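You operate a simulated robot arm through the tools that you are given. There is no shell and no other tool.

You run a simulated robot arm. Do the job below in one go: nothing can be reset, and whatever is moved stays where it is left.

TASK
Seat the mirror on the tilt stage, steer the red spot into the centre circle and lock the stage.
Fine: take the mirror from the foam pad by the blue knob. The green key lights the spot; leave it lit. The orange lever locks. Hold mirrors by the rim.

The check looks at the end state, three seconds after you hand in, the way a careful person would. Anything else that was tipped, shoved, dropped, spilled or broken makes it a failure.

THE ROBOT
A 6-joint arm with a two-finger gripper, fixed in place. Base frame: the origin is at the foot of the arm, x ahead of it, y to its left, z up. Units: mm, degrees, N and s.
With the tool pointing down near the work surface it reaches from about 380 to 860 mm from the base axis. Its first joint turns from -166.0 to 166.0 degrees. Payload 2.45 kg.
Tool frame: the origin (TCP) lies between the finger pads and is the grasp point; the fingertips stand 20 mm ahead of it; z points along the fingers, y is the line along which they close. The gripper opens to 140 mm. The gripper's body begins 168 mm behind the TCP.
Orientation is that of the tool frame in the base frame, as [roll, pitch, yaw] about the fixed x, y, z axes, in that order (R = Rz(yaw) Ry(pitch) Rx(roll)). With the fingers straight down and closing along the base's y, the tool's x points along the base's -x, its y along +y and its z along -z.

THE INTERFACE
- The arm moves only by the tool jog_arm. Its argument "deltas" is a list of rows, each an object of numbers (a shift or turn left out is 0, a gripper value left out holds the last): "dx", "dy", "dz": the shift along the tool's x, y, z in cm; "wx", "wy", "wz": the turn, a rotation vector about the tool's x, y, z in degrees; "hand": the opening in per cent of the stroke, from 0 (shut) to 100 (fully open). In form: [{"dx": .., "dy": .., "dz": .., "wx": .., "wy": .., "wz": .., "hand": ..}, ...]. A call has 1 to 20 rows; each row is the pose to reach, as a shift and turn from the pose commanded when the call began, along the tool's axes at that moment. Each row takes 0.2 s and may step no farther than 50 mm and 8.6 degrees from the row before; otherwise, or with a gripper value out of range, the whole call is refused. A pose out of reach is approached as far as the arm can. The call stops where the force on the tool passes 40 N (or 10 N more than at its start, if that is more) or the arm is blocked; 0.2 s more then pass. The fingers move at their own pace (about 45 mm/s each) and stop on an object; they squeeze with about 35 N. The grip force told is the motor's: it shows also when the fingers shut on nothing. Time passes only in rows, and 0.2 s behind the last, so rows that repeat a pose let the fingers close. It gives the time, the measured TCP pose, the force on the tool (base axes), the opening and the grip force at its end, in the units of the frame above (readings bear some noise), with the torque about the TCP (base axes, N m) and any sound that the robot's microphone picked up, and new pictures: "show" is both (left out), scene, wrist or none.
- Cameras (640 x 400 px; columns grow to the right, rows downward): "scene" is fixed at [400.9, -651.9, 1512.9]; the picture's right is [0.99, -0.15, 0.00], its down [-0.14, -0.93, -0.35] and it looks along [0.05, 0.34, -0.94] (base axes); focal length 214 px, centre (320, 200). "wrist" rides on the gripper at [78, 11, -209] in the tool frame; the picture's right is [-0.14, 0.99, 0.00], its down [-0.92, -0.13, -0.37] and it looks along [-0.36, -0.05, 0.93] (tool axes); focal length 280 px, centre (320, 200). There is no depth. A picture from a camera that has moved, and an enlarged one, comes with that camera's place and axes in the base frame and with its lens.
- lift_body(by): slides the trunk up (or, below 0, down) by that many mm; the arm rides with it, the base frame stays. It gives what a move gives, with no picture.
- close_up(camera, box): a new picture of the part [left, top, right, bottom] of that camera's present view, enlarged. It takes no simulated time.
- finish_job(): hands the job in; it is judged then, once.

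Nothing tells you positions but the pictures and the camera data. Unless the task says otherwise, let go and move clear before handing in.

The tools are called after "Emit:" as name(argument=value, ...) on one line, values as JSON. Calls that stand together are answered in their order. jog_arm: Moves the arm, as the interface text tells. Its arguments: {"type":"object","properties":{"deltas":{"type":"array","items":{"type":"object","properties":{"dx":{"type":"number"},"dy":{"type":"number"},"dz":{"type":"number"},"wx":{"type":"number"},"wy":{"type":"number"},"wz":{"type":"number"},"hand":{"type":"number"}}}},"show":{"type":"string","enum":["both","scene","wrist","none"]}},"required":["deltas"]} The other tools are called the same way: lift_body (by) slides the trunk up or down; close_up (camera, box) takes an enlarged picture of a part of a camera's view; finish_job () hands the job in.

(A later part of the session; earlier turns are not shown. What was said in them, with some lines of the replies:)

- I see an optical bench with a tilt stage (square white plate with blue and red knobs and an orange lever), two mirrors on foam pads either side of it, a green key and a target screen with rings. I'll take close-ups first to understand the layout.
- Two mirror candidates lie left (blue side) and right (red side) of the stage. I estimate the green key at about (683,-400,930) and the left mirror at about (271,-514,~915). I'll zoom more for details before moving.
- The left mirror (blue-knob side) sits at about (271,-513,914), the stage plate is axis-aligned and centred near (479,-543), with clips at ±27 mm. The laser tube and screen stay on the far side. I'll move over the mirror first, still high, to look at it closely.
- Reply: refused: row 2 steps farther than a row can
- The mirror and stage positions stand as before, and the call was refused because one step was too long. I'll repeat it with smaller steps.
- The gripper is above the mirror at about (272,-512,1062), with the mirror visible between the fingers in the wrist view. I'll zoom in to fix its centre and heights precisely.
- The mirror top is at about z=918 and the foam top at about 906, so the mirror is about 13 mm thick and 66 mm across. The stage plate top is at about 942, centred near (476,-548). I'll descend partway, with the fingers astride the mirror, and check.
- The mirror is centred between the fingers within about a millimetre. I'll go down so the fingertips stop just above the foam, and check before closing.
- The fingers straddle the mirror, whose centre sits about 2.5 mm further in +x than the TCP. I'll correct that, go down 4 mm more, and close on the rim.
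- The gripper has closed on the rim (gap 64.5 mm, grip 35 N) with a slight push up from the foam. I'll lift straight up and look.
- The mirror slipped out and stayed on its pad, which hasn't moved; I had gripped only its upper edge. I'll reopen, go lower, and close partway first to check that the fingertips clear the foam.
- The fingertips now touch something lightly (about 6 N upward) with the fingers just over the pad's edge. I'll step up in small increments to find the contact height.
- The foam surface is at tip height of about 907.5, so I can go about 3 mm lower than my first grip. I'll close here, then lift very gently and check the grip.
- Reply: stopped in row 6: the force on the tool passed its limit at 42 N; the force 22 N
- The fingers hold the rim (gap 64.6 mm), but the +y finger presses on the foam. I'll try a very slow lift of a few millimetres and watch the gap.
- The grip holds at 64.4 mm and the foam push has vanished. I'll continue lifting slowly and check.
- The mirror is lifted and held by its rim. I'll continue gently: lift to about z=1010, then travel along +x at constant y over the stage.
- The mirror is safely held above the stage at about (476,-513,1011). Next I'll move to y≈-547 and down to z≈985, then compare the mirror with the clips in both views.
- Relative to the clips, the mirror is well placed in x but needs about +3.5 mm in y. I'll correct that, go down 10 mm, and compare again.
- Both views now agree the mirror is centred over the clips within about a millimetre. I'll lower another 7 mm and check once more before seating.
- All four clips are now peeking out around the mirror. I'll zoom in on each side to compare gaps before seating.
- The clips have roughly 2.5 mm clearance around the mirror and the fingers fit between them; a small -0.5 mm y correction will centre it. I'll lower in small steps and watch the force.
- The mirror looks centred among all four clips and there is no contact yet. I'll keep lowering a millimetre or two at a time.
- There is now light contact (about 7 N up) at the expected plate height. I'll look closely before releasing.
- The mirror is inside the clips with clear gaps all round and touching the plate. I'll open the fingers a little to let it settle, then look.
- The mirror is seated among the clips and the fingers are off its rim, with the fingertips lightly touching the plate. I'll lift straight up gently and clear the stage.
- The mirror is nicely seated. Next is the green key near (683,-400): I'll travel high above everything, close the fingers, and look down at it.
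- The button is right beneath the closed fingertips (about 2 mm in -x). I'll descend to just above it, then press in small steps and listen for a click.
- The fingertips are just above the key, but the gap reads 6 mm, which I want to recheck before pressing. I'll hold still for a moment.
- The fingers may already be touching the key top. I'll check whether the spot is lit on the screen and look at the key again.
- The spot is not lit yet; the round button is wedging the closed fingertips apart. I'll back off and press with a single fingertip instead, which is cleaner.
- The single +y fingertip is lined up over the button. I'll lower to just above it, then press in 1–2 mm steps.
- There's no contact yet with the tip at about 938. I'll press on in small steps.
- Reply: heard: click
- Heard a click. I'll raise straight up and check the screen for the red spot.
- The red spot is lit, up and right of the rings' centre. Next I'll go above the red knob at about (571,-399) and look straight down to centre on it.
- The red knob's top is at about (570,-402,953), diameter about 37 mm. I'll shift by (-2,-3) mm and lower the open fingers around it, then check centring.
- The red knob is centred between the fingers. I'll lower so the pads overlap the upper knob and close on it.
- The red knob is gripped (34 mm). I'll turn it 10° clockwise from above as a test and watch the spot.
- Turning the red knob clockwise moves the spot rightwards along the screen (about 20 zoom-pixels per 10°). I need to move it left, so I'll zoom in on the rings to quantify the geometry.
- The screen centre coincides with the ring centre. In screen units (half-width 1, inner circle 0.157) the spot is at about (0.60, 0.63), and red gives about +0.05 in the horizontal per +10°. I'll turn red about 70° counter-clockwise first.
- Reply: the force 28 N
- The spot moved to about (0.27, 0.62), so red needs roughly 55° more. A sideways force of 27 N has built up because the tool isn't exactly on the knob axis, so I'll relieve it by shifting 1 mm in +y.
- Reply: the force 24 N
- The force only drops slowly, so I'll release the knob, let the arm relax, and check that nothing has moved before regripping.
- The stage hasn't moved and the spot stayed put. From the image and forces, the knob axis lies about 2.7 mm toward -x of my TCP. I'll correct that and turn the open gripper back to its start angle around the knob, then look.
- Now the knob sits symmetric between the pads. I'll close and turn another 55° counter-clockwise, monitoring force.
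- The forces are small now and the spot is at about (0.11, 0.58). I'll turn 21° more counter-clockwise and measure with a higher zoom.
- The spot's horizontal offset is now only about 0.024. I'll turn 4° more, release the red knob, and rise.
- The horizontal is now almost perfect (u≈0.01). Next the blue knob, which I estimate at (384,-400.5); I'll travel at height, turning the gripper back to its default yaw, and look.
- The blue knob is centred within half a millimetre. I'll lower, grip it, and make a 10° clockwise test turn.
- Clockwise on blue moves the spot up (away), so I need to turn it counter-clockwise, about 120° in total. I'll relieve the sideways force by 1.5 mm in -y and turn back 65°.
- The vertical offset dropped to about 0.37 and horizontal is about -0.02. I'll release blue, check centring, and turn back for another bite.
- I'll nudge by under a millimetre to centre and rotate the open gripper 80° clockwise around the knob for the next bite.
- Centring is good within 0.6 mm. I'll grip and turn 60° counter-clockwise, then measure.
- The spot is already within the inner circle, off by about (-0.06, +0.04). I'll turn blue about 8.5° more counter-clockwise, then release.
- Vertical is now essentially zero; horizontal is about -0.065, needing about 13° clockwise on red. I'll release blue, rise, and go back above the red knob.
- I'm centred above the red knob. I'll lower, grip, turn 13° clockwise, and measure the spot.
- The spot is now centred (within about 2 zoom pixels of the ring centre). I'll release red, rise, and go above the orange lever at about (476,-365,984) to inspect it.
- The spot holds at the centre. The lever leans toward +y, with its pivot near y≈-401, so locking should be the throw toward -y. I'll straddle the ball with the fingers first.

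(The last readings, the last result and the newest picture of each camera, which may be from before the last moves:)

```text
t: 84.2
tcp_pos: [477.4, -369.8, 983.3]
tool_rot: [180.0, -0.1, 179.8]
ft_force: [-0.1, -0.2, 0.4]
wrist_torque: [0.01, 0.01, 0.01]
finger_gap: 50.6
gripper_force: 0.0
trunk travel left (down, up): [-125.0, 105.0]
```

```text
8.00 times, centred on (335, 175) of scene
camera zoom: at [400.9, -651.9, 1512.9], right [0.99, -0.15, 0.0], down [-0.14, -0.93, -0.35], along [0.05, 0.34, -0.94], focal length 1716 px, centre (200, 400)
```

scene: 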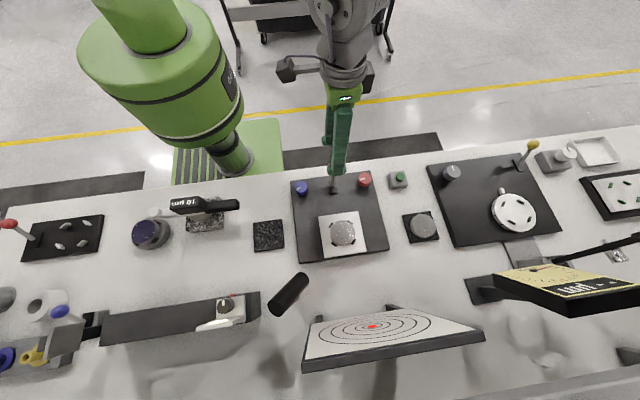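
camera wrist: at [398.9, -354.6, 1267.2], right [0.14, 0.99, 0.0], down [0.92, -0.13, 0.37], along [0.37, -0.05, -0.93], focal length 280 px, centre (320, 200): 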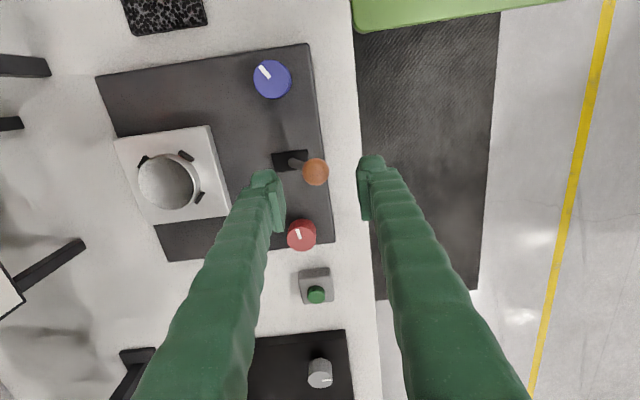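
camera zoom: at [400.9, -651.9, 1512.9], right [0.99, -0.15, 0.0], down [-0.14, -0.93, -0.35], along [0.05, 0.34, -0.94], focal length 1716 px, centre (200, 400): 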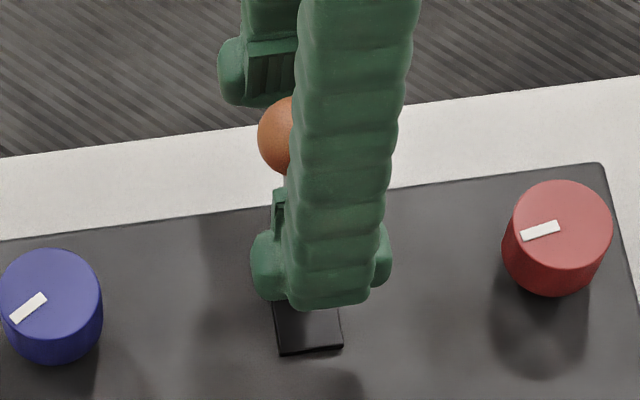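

The ball sits nicely between the fingers. I'll push it toward -y gently in steps and watch for forces, a click and the spot.

Emit:
jog_arm(deltas=[{"dy": -0.6}, {"dy": -1.2}, {"dy": -1.8}, {"dy": -2.4}, {"dy": -3.0}, {"dy": -3.6}, {"dy": -4.2}, {"dy": -4.2}], show="none")

Emit:
close_up(camera="wrist", box=[240, 110, 400, 240])

Emit:
close_up(camera="scene", box=[345, 308, 395, 338])

```text
t: 86.0
tcp_pos: [478.9, -412.0, 984.7]
tool_rot: [179.9, 0.1, 180.0]
ft_force: [0.5, -1.0, 0.4]
wrist_torque: [-0.03, 0.0, -0.03]
finger_gap: 50.4
gripper_force: 0.0
trunk travel left (down, up): [-125.0, 105.0]
```

```text
3.08 times, centred on (320, 175) of wrist
camera zoom: at [400.4, -400.6, 1192.8], right [0.14, 0.99, 0.0], down [0.92, -0.13, 0.37], along [0.37, -0.05, -0.93], focal length 863 px, centre (320, 277)
```

zoom: 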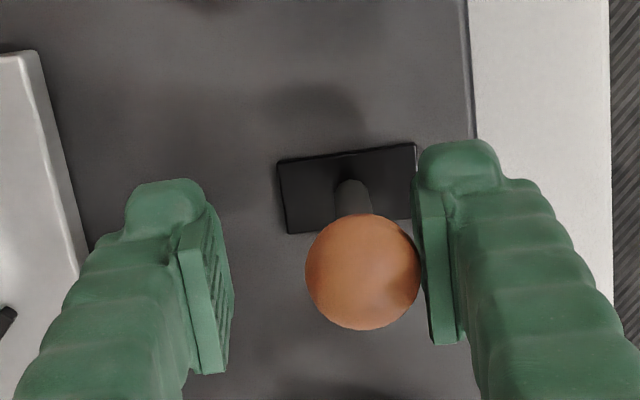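

```text
12.80 times, centred on (370, 323) of scene
camera zoom: at [400.9, -651.9, 1512.9], right [0.99, -0.15, 0.0], down [-0.14, -0.93, -0.35], along [0.05, 0.34, -0.94], focal length 2745 px, centre (-320, -1374)
```

zoom: 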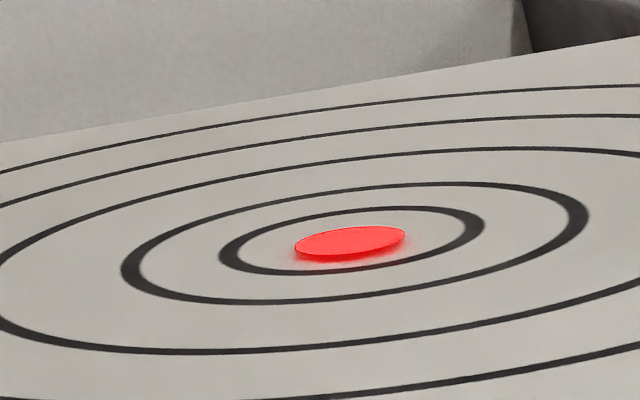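

The lever moves easily and is now upright. I'll keep pushing toward -y until it stops or clicks.

Emit:
jog_arm(deltas=[{"dy": -0.5}, {"dy": -1.0}, {"dy": -1.5}, {"dy": -2.0}, {"dy": -2.5}, {"dy": -2.5}], show="none")

Emit:
close_up(camera="wrist", box=[240, 110, 400, 240])

Emit:
close_up(camera="scene", box=[345, 308, 395, 338])

```text
t: 87.4
tcp_pos: [477.3, -438.0, 984.5]
tool_rot: [180.0, 0.0, 179.9]
ft_force: [0.3, -0.2, -0.1]
wrist_torque: [0.0, 0.04, -0.04]
finger_gap: 50.7
gripper_force: 0.1
trunk travel left (down, up): [-125.0, 105.0]
```

```text
3.08 times, centred on (320, 175) of wrist
camera zoom: at [399.6, -426.2, 1192.0], right [0.14, 0.99, 0.0], down [0.92, -0.13, 0.37], along [0.37, -0.05, -0.93], focal length 863 px, centre (320, 277)
```

zoom: 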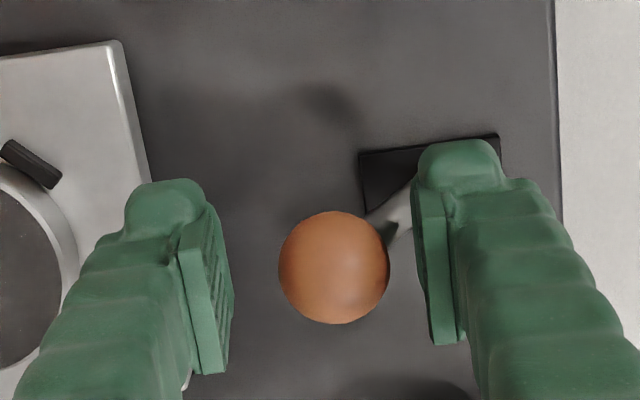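

```text
12.80 times, centred on (370, 323) of scene
camera zoom: at [400.9, -651.9, 1512.9], right [0.99, -0.15, 0.0], down [-0.14, -0.93, -0.35], along [0.05, 0.34, -0.94], focal length 2745 px, centre (-320, -1374)
```

zoom: 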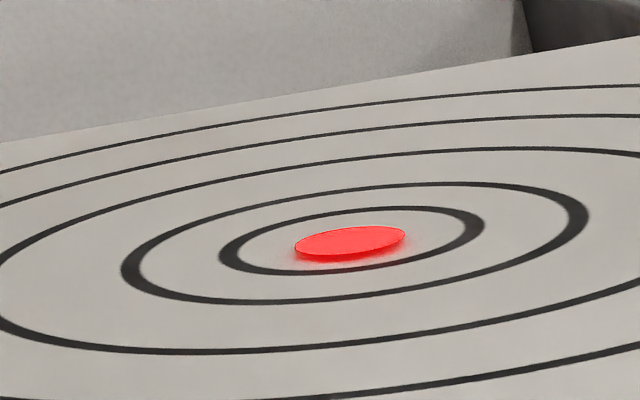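

The lever has thrown over to the -y side ahead of the finger and the spot hasn't moved. I'll follow up gently to confirm it rests against its stop.

Emit:
jog_arm(deltas=[{"dy": -0.3}, {"dy": -0.6}, {"dy": -0.8}, {"dy": -0.9}, {"dy": -0.9}], show="none")

Emit:
close_up(camera="wrist", box=[240, 110, 400, 240])

```text
t: 88.6
tcp_pos: [477.6, -445.9, 984.3]
tool_rot: [-180.0, 0.0, 179.8]
ft_force: [-1.4, 9.4, 1.5]
wrist_torque: [0.17, 0.04, 0.0]
finger_gap: 56.7
gripper_force: 4.8
trunk travel left (down, up): [-125.0, 105.0]
```

```text
3.08 times, centred on (320, 175) of wrist
camera zoom: at [399.5, -433.9, 1192.7], right [0.14, 0.99, 0.0], down [0.92, -0.13, 0.37], along [0.36, -0.05, -0.93], focal length 863 px, centre (320, 277)
```

zoom: 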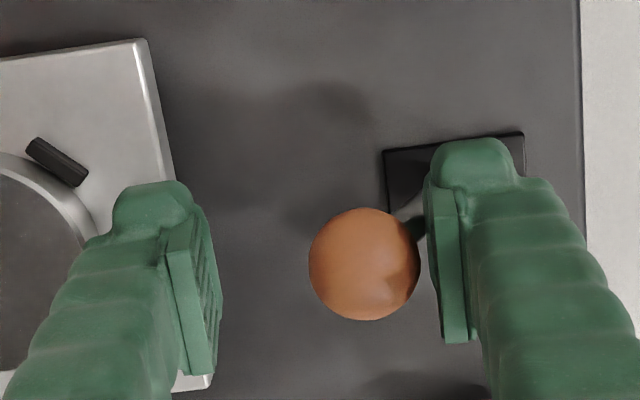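

The lever is firmly at its -y stop (9 N resistance). I'll back the fingers off to centre on the ball, rise straight up, and inspect everything.

Emit:
jog_arm(deltas=[{"dy": 0.5, "hand": 40}, {"dy": 1.1, "hand": 43}, {"dy": 1.1, "hand": 43}, {"dy": 1.1, "dz": -2, "hand": 43}, {"dy": 1.1, "dz": -5, "hand": 43}, {"dy": 1.1, "dz": -9, "hand": 43}, {"dy": 1.1, "dz": -13, "hand": 43}], show="both")

Emit:
close_up(camera="scene", box=[345, 308, 395, 338])

Emit:
close_up(camera="wrist", box=[200, 60, 420, 240])

```text
t: 90.2
tcp_pos: [477.9, -435.6, 1115.6]
tool_rot: [180.0, 0.0, 179.9]
ft_force: [-1.1, 0.0, 1.1]
wrist_torque: [-0.02, -0.02, -0.01]
finger_gap: 60.2
gripper_force: 0.2
trunk travel left (down, up): [-125.0, 105.0]
camera wrist: at [399.9, -424.2, 1324.0], right [0.14, 0.99, 0.0], down [0.92, -0.13, 0.37], along [0.36, -0.05, -0.93], focal length 280 px, centre (320, 200)
```

scene: 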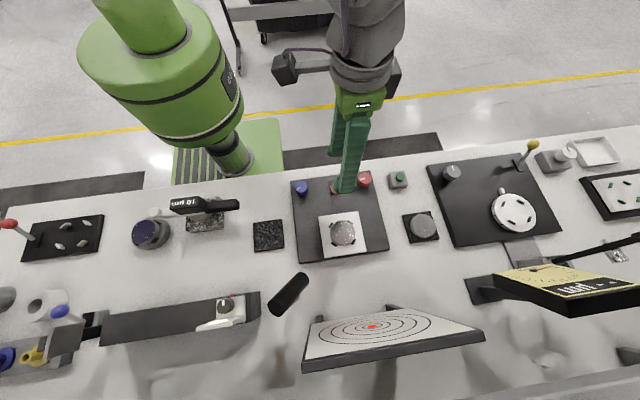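
wrist: 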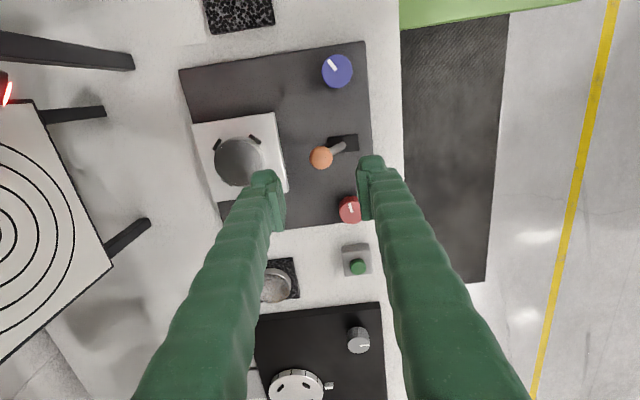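

```text
12.80 times, centred on (370, 323) of scene
camera zoom: at [400.9, -651.9, 1512.9], right [0.99, -0.15, 0.0], down [-0.14, -0.93, -0.35], along [0.05, 0.34, -0.94], focal length 2745 px, centre (-320, -1374)
```

zoom: 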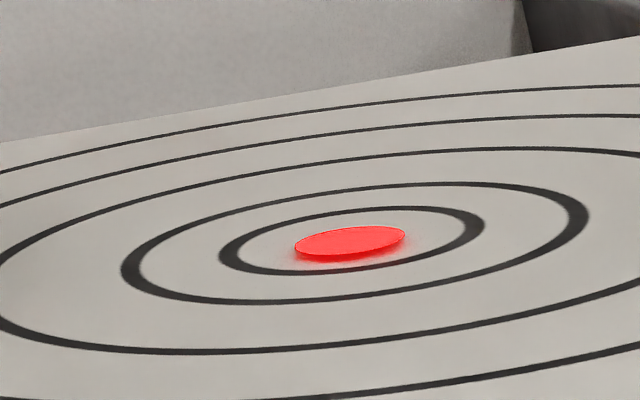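

```text
2.22 times, centred on (310, 150) of wrist
camera zoom: at [399.9, -424.2, 1324.0], right [0.14, 0.99, 0.0], down [0.92, -0.13, 0.37], along [0.36, -0.05, -0.93], focal length 623 px, centre (342, 311)
```

zoom: 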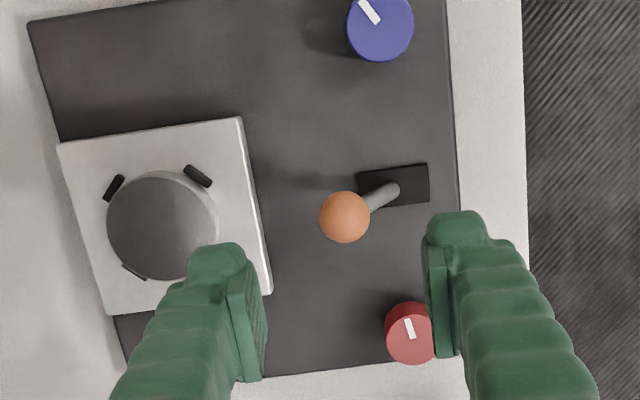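

The lever is thrown over, and the spot sits in the centre circle. I'll retreat up and away, then do a final visual check.

Emit:
jog_arm(deltas=[{"dz": -4}, {"dz": -8}, {"dz": -12}, {"dx": 4, "dy": 1, "dz": -12}, {"dx": 8, "dy": 2, "dz": -12}, {"dx": 12, "dy": 3, "dz": -12}, {"dx": 16, "dy": 4, "dz": -12}, {"dx": 20, "dy": 4, "dz": -12}, {"dx": 20, "dy": 4, "dz": -12}], show="both")

Emit:
close_up(camera="scene", box=[280, 150, 440, 260])

Emit:
close_up(camera="scene", box=[345, 308, 395, 338])

Emit:
close_up(camera="scene", box=[320, 205, 370, 255])

```text
t: 92.2
tcp_pos: [277.1, -395.0, 1234.4]
tool_rot: [180.0, 0.0, 179.9]
ft_force: [-0.2, 0.0, 0.7]
wrist_torque: [0.0, 0.0, 0.01]
finger_gap: 60.1
gripper_force: 0.1
trunk travel left (down, up): [-125.0, 105.0]
camera wrist: at [200.2, -382.4, 1441.6], right [0.14, 0.99, 0.0], down [0.92, -0.13, 0.37], along [0.37, -0.05, -0.93], focal length 280 px, centre (320, 200)
```

scene: 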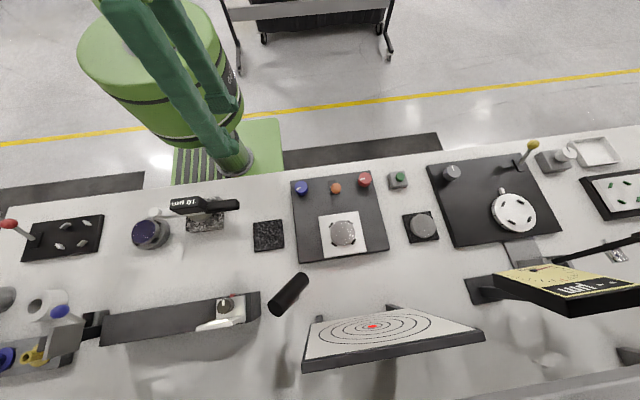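
wrist: 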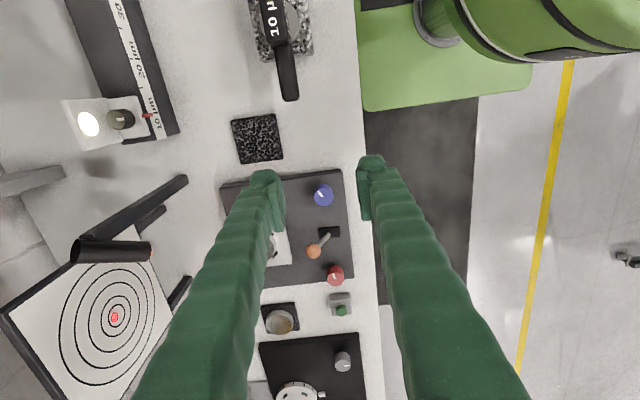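

```text
3.64 times, centred on (360, 205) of scene
camera zoom: at [400.9, -651.9, 1512.9], right [0.99, -0.15, 0.0], down [-0.14, -0.93, -0.35], along [0.05, 0.34, -0.94], focal length 780 px, centre (174, 182)
```

zoom: 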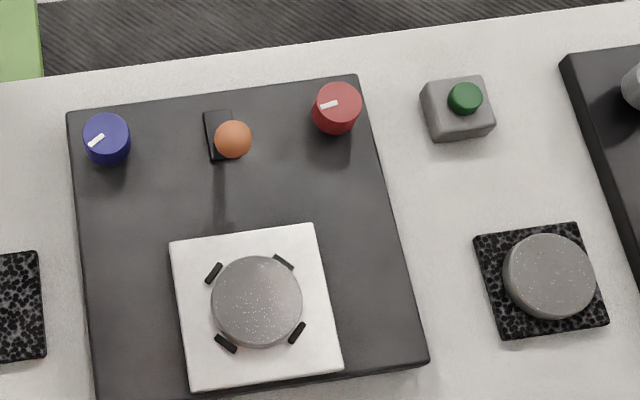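

```text
12.80 times, centred on (370, 323) of scene
camera zoom: at [400.9, -651.9, 1512.9], right [0.99, -0.15, 0.0], down [-0.14, -0.93, -0.35], along [0.05, 0.34, -0.94], focal length 2745 px, centre (-320, -1374)
```

zoom: 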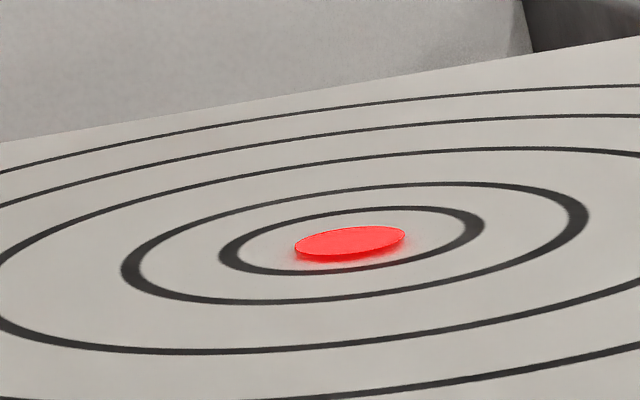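

```text
8.00 times, centred on (345, 230) of scene
camera zoom: at [400.9, -651.9, 1512.9], right [0.99, -0.15, 0.0], down [-0.14, -0.93, -0.35], along [0.05, 0.34, -0.94], focal length 1716 px, centre (120, -40)
```

zoom: 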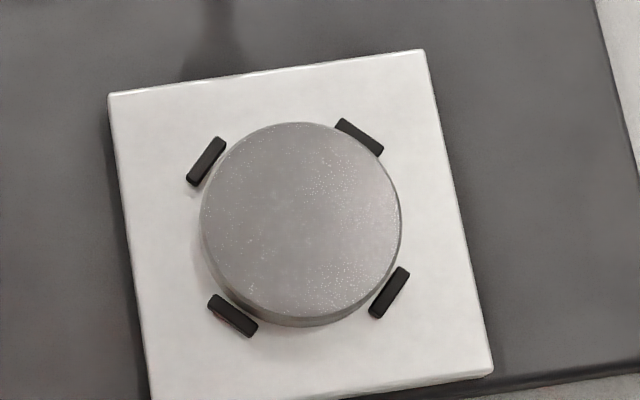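

The mirror is seated, the spot lit and centred, the lever thrown over, and nothing else disturbed. One last close look at the screen from the wrist camera for confirmation.

Emit:
close_up(camera="wrist", box=[60, 265, 170, 370])

```text
3.81 times, centred on (115, 318) of wrist
camera zoom: at [200.2, -382.4, 1441.6], right [0.14, 0.99, 0.0], down [0.92, -0.13, 0.37], along [0.37, -0.05, -0.93], focal length 1068 px, centre (1101, -248)
```

zoom: 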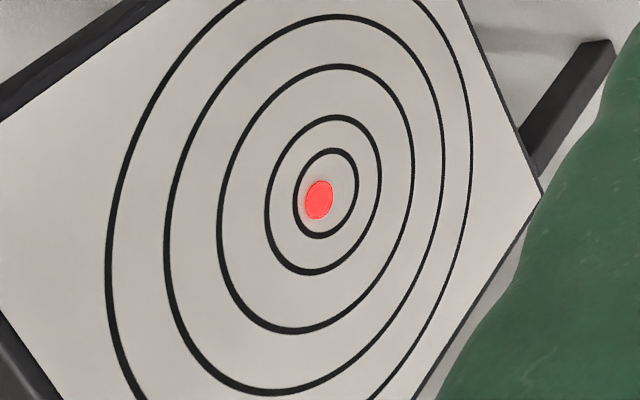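

From this angle the whole red spot lies inside the centre circle. The mirror is seated, the key is lit, the lever is at its locked stop and the arm is clear, so I'm handing in.

Emit:
finish_job()

```text
The job is handed in.
```

I handed the job in with the mirror on the tilt stage, the red spot inside the centre circle and the orange lever thrown over. I don't have the check's result.

- **Mirror:** I took it from the foam pad by the blue knob, holding it by the rim. It sits between the four clips with a small gap all round. My first grip slipped at the pad, but the mirror stayed there and the second lift held.
- **Spot:** I pressed the green key once and left the spot lit. The blue and red knobs brought it fully inside the centre circle, slightly off the exact middle (about a fifth of the circle's radius).
- **Lock:** the lever is hard against its far stop, and the spot didn't move when I threw it. I took that end as locked because the knobs moved the spot with the lever at the other end. I didn't test it by turning a knob afterwards.
- **Surroundings:** in the final pictures nothing else on the bench looked moved, and the arm is raised and clear.
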